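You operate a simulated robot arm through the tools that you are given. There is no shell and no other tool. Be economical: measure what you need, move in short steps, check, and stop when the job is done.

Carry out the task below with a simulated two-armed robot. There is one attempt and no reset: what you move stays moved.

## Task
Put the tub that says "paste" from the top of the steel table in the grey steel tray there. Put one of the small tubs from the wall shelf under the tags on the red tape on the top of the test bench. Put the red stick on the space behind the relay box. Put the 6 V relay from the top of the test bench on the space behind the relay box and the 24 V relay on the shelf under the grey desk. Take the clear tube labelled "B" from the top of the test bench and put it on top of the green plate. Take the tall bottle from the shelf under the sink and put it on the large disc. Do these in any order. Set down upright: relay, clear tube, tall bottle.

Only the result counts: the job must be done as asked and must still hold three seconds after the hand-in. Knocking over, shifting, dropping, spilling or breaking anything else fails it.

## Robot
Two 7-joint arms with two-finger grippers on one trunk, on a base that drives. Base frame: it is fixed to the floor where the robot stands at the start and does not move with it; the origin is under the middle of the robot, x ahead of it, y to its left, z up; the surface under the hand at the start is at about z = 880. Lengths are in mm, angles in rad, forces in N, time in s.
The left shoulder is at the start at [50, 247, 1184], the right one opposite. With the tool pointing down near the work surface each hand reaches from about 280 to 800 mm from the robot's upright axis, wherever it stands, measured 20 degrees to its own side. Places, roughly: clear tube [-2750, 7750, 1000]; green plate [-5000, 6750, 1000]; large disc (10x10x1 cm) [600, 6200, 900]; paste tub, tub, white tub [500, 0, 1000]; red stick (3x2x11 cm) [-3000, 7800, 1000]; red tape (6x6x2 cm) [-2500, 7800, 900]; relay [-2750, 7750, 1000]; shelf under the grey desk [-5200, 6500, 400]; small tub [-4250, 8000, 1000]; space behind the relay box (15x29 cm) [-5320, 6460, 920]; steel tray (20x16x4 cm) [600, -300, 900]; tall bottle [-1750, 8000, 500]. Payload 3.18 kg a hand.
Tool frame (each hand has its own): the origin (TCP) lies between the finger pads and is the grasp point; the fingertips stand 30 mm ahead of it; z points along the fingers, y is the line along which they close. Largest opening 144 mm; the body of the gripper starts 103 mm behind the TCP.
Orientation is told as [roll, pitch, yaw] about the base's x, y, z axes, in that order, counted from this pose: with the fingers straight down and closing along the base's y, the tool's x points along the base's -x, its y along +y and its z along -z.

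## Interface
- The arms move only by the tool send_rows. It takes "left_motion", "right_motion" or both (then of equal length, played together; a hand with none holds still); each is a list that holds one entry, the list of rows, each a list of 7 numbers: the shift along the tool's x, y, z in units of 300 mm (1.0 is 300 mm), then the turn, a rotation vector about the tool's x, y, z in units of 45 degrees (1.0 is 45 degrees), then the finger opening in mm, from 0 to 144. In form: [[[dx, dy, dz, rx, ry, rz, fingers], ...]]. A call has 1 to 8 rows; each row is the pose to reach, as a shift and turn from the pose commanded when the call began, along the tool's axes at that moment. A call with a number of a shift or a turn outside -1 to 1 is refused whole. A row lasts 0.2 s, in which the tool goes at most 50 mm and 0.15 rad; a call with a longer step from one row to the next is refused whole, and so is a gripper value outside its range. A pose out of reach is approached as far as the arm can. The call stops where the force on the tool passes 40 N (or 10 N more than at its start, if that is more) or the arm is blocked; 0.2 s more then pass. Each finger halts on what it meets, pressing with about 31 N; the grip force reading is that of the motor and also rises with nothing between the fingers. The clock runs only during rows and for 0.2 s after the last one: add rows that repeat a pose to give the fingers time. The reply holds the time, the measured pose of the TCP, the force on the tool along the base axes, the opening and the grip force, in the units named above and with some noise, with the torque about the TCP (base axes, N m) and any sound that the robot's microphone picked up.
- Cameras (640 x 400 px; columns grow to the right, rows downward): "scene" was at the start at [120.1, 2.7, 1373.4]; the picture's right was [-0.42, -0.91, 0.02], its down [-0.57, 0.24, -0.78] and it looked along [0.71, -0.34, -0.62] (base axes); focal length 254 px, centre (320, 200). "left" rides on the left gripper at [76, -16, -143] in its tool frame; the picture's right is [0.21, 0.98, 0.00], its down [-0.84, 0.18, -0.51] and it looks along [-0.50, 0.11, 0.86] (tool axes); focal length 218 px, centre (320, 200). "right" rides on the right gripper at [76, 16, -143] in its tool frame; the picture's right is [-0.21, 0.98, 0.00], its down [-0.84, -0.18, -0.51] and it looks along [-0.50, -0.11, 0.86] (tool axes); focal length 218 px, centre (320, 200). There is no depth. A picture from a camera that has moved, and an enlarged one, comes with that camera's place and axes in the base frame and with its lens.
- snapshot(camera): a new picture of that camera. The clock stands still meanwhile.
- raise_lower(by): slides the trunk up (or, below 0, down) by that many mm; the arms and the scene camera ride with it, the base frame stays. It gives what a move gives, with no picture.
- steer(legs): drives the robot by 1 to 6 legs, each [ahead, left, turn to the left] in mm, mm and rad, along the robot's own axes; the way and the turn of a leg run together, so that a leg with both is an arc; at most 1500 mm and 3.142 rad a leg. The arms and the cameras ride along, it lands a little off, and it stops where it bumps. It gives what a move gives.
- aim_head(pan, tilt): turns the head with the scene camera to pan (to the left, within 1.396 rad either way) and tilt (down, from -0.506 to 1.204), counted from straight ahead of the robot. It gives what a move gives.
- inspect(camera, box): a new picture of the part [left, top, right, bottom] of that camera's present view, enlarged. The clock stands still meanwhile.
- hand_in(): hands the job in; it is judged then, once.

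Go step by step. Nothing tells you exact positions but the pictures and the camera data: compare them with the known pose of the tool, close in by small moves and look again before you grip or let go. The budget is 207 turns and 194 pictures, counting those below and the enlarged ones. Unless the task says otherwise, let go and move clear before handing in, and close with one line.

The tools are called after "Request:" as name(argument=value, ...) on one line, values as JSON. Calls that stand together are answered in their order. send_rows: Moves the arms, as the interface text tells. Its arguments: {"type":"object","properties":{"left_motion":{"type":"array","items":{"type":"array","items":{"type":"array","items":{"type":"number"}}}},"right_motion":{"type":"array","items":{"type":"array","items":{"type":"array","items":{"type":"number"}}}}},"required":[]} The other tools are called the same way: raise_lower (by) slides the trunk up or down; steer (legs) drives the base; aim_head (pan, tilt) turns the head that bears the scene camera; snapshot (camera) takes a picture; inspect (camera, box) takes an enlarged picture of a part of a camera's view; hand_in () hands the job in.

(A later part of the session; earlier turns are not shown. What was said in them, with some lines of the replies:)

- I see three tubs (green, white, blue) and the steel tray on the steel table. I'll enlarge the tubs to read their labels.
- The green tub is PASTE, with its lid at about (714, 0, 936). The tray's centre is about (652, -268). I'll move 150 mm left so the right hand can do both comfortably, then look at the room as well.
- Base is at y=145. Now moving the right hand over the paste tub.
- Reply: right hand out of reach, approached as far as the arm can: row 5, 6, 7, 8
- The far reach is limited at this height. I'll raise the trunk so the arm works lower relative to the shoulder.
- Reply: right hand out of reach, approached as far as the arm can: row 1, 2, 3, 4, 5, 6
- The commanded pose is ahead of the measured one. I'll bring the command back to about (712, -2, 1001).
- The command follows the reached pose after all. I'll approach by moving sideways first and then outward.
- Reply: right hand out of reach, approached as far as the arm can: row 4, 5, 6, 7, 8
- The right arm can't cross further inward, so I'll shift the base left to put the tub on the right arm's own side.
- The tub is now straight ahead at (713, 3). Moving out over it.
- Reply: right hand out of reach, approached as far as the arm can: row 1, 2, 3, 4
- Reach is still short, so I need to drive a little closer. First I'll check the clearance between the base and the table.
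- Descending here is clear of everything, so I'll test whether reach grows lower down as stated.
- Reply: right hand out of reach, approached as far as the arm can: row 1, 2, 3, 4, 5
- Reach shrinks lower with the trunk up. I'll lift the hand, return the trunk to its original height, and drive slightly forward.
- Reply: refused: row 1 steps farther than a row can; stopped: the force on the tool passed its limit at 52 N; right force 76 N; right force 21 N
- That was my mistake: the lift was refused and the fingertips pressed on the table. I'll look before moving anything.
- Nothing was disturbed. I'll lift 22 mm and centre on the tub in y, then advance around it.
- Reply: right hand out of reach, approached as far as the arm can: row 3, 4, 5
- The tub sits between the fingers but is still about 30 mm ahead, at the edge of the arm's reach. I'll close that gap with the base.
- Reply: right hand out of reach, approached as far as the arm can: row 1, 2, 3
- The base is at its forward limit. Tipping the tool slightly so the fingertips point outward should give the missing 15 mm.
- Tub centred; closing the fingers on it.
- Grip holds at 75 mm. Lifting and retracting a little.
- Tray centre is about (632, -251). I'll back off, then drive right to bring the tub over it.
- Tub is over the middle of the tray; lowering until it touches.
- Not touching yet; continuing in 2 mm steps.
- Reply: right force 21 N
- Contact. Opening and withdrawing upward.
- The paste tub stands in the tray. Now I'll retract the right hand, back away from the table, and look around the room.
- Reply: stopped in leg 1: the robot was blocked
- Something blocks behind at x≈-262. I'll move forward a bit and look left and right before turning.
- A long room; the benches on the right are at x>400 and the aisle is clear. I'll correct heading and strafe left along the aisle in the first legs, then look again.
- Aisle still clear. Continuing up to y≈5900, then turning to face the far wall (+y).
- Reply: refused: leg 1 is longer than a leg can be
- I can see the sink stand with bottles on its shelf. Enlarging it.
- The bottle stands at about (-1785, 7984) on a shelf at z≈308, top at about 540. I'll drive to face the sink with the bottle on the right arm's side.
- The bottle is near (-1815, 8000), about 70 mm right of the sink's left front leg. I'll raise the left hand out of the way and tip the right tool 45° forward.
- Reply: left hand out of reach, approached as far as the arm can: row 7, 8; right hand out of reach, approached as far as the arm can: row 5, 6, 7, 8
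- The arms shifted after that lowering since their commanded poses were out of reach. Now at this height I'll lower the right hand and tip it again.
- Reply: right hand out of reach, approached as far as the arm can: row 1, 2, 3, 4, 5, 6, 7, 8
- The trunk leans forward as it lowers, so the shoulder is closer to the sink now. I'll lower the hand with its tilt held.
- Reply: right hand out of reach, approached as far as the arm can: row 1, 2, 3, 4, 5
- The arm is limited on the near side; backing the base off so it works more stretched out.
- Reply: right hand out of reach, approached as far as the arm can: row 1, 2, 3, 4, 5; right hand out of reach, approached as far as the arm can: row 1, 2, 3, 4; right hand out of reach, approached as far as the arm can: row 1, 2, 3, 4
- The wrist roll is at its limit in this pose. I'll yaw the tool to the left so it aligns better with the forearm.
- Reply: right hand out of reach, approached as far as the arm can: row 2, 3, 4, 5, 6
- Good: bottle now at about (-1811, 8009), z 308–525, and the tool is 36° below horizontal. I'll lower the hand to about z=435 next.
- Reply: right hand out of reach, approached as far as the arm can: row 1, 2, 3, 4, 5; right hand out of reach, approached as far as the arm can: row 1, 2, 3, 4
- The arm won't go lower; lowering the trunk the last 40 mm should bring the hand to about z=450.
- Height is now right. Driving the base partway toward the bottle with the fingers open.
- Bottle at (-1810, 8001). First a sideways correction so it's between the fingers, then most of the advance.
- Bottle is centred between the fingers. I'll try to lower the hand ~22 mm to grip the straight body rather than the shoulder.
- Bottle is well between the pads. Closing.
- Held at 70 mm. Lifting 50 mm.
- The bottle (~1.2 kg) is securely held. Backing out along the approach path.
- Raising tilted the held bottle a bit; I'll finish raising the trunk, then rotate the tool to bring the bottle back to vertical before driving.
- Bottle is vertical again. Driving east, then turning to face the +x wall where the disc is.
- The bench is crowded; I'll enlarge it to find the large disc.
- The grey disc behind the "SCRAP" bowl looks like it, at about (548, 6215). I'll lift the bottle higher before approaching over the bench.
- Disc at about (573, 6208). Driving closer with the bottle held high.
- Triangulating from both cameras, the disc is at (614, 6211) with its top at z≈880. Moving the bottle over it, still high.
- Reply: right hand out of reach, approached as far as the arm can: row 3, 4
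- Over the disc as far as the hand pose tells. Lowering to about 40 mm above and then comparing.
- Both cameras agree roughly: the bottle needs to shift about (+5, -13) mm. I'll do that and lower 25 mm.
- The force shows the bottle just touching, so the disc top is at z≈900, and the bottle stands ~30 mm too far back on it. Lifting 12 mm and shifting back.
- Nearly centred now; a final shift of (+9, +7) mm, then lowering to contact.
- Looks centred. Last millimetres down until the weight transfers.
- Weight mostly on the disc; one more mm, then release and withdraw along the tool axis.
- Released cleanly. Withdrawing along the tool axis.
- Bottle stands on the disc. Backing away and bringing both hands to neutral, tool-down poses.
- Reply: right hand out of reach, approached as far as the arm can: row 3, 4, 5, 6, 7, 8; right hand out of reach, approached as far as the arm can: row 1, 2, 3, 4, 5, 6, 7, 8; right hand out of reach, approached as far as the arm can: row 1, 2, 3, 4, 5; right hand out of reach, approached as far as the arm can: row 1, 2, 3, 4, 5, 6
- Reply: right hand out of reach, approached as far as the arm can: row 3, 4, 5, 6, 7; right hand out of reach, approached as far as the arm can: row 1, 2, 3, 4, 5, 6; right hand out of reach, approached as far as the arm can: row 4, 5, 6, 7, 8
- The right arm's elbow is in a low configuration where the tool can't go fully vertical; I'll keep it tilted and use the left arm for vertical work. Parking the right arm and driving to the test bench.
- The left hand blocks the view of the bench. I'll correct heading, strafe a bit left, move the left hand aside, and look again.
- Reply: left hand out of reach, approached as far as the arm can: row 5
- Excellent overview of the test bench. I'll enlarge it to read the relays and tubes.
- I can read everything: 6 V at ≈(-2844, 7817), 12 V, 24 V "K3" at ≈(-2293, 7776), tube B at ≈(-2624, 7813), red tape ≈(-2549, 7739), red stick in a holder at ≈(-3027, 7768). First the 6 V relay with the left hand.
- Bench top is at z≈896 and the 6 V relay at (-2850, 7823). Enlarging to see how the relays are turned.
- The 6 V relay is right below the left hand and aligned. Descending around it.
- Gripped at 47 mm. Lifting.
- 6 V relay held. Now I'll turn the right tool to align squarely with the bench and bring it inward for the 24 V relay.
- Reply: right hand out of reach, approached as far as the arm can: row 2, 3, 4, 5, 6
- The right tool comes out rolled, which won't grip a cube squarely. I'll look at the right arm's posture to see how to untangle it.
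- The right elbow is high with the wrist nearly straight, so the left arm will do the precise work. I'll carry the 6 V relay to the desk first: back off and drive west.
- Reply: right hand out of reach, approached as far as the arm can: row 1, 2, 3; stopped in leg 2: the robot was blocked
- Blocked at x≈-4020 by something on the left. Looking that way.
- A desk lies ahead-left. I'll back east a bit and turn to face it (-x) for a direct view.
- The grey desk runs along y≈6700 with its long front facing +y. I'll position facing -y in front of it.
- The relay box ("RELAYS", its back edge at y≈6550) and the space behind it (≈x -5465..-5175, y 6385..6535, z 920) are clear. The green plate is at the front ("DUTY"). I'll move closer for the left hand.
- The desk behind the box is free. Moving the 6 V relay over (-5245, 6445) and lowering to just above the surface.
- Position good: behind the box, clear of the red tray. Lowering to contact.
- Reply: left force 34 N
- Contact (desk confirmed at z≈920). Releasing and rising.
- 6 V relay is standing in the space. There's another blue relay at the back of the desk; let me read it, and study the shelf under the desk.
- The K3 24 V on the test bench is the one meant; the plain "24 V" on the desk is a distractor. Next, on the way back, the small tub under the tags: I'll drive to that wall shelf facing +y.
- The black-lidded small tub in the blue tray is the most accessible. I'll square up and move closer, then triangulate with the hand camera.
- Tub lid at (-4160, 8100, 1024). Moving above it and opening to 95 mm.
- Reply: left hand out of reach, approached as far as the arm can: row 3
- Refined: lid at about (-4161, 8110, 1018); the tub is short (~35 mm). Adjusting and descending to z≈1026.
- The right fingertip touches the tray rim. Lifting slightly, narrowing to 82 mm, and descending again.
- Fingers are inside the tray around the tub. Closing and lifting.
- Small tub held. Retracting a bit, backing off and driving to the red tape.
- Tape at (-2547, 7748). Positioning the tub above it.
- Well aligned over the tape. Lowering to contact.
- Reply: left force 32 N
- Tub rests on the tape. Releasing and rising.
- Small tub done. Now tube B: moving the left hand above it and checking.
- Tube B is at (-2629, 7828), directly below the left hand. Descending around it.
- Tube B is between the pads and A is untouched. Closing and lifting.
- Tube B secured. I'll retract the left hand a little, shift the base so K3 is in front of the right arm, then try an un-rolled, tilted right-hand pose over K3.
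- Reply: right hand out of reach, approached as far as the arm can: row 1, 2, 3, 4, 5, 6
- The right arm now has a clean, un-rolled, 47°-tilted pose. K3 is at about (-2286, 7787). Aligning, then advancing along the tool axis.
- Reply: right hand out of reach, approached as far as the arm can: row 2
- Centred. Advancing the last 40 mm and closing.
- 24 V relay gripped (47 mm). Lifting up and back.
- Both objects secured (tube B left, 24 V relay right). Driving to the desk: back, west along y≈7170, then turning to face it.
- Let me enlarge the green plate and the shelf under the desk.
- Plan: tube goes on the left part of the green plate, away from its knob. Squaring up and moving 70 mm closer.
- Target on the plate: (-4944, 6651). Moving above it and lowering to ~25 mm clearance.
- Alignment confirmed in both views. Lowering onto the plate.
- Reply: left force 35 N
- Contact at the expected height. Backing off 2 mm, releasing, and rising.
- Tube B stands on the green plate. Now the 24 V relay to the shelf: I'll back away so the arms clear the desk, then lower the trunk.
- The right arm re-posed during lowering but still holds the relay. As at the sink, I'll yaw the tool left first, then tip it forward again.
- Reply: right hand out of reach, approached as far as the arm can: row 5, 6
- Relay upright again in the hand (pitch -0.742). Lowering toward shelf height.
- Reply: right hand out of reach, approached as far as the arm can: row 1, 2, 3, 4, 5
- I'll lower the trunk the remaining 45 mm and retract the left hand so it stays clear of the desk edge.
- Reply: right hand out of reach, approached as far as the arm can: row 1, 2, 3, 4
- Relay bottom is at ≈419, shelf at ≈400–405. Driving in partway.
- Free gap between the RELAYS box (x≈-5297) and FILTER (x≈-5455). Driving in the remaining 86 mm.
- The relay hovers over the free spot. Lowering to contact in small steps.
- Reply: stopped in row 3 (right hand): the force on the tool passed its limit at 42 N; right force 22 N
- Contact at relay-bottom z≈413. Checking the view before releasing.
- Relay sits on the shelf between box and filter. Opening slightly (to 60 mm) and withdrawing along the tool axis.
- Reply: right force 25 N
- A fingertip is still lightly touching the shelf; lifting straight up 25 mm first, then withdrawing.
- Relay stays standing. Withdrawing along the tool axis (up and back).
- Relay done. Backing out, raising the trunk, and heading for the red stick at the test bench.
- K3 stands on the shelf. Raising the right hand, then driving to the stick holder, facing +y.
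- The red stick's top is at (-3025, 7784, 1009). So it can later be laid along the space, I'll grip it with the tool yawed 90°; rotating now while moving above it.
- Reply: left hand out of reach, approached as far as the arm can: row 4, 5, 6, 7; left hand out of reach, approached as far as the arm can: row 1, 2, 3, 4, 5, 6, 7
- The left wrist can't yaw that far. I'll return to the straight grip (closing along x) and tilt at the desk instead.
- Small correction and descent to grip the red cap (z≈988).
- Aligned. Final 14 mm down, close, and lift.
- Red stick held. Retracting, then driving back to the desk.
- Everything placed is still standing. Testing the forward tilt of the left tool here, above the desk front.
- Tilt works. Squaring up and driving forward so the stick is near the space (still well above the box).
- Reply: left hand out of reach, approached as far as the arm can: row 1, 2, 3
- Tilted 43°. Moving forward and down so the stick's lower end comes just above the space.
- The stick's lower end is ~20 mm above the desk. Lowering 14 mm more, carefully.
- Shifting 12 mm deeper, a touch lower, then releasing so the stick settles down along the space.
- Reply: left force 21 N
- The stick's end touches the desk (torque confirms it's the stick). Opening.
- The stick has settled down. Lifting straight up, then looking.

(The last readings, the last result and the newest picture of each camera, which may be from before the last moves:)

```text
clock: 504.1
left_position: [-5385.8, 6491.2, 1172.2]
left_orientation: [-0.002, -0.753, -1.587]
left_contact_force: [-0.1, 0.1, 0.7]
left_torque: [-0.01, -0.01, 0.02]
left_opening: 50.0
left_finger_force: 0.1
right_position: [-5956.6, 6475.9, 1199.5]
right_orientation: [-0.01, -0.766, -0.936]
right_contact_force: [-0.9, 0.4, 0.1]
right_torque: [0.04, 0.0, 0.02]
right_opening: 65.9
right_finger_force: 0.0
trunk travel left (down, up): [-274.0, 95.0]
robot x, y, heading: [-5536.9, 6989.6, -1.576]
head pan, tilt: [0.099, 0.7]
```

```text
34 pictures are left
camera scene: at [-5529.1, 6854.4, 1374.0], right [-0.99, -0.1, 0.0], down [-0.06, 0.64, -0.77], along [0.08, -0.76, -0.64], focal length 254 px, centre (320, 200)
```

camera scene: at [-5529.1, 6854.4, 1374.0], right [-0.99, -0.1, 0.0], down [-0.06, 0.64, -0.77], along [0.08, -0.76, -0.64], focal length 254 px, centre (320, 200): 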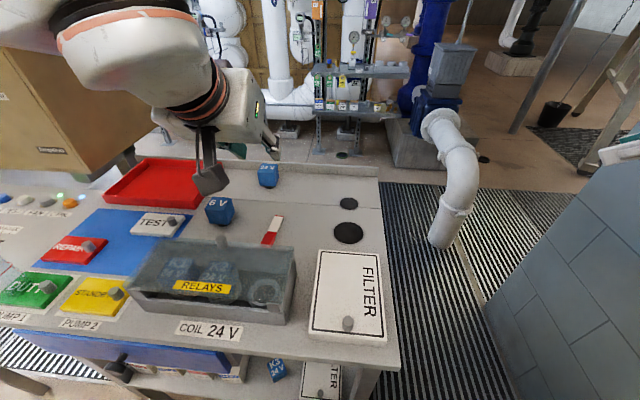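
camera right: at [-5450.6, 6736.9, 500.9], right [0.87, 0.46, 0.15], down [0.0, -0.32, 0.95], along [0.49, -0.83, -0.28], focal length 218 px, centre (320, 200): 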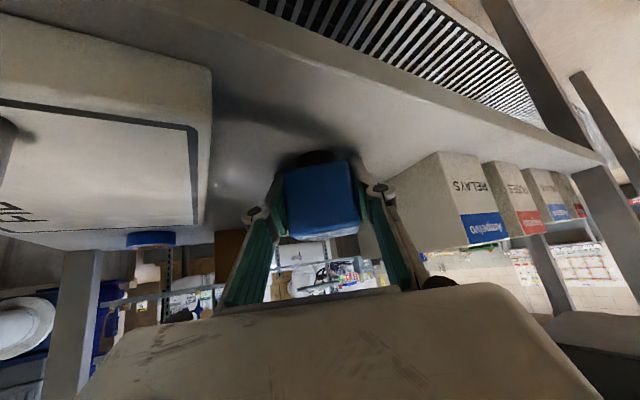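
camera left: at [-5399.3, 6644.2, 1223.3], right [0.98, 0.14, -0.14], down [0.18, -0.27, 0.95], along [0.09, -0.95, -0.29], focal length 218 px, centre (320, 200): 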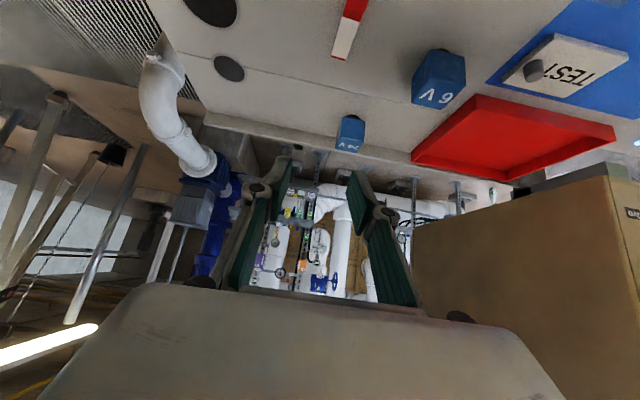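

The stick lies within the space behind the relay box. Backing away for a final check.

Request:
steer(legs=[[-380, 0, 0], [0, 250, 0]])

Request:
aim_head(pan=-0.1, tilt=0.65)

Request:
snapshot(camera="scene")

Request:
inspect(camera="scene", box=[180, 80, 440, 250])

```text
clock: 508.9
left_position: [-5136.5, 6871.8, 1170.6]
left_orientation: [-0.002, -0.75, -1.583]
left_contact_force: [0.3, -0.2, 0.8]
left_torque: [-0.02, 0.01, -0.03]
left_opening: 49.9
left_finger_force: 0.1
right_position: [-5708.2, 6855.7, 1199.2]
right_orientation: [-0.01, -0.764, -0.932]
right_contact_force: [-1.2, 0.6, 0.0]
right_torque: [-0.01, 0.03, -0.03]
right_opening: 65.9
right_finger_force: 0.1
trunk travel left (down, up): [-274.0, 95.0]
robot x, y, heading: [-5290.5, 7369.3, -1.568]
head pan, tilt: [0.099, 0.7]
```

```text
clock: 509.6
left_position: [-5136.6, 6871.1, 1169.9]
left_orientation: [-0.004, -0.75, -1.583]
left_contact_force: [-0.1, -0.3, -0.1]
left_torque: [0.01, 0.02, 0.0]
left_opening: 49.9
left_finger_force: 0.1
right_position: [-5707.2, 6855.7, 1199.4]
right_orientation: [-0.011, -0.763, -0.935]
right_contact_force: [0.0, -0.3, 0.3]
right_torque: [-0.02, -0.02, -0.01]
right_opening: 65.9
right_finger_force: 0.1
trunk travel left (down, up): [-274.0, 95.0]
robot x, y, heading: [-5284.2, 7370.0, -1.566]
head pan, tilt: [-0.099, 0.649]
```

```text
33 pictures are left
camera scene: at [-5298.7, 7232.9, 1378.1], right [-1.0, 0.1, 0.0], down [0.06, 0.6, -0.8], along [-0.08, -0.79, -0.6], focal length 254 px, centre (320, 200)
```

scene: 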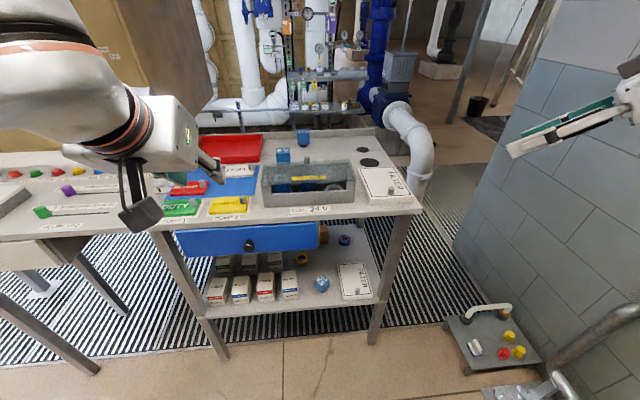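

```text
2.35 times, centred on (310, 165) of scene
camera zoom: at [-5298.7, 7232.9, 1378.1], right [-1.0, 0.1, 0.0], down [0.06, 0.6, -0.8], along [-0.08, -0.79, -0.6], focal length 599 px, centre (344, 282)
```

zoom: 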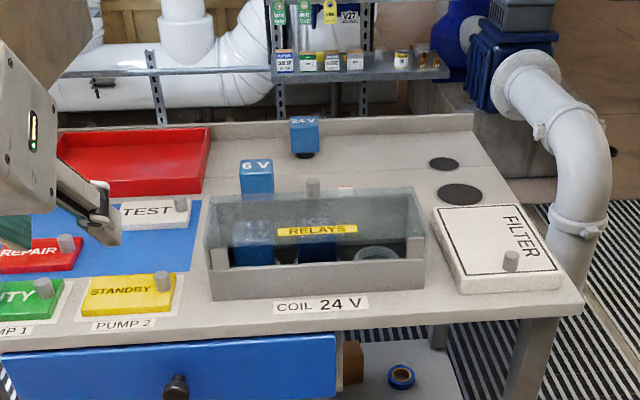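

Request:
inspect(camera="scene", box=[120, 150, 260, 310])

Request:
inspect(camera="scene", box=[260, 240, 400, 320])

```text
2.50 times, centred on (190, 230) of scene
camera zoom: at [-5298.7, 7232.9, 1378.1], right [-1.0, 0.1, 0.0], down [0.06, 0.6, -0.8], along [-0.08, -0.79, -0.6], focal length 636 px, centre (645, 125)
```

zoom: 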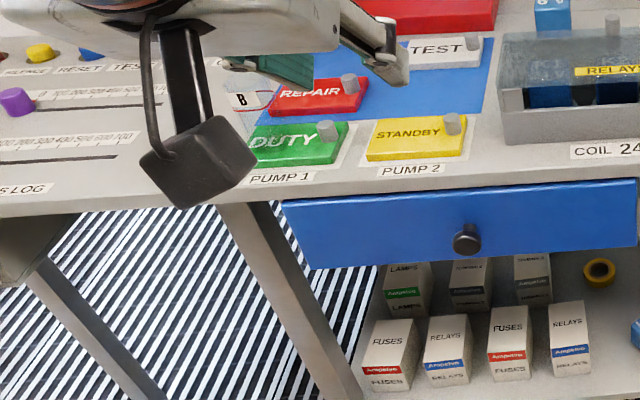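

```text
4.57 times, centred on (330, 280) of scene
camera zoom: at [-5298.7, 7232.9, 1378.1], right [-1.0, 0.1, 0.0], down [0.06, 0.6, -0.8], along [-0.08, -0.79, -0.6], focal length 1163 px, centre (274, -166)
```

zoom: 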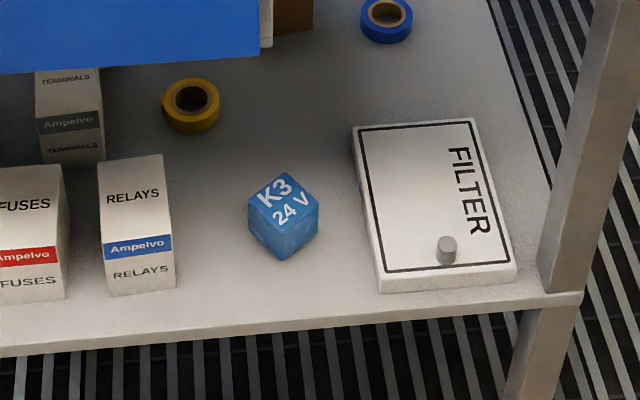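

Tube B stands on the green plate, the 24 V relay is upright on the shelf, and the 6 V relay and red stick are behind the relay box. Both hands are clear, so I'm handing in.

Request:
hand_in()

```text
The job is handed in.
```

I handed the job in with all seven items placed as asked, though nothing has come back yet saying whether it passed. There were two light bumps along the way. Early on the base backed into something I couldn't see behind the first table, and later it touched a corner of the grey desk. I saw nothing disturbed at the desk, but I never got a view of what was behind the table.
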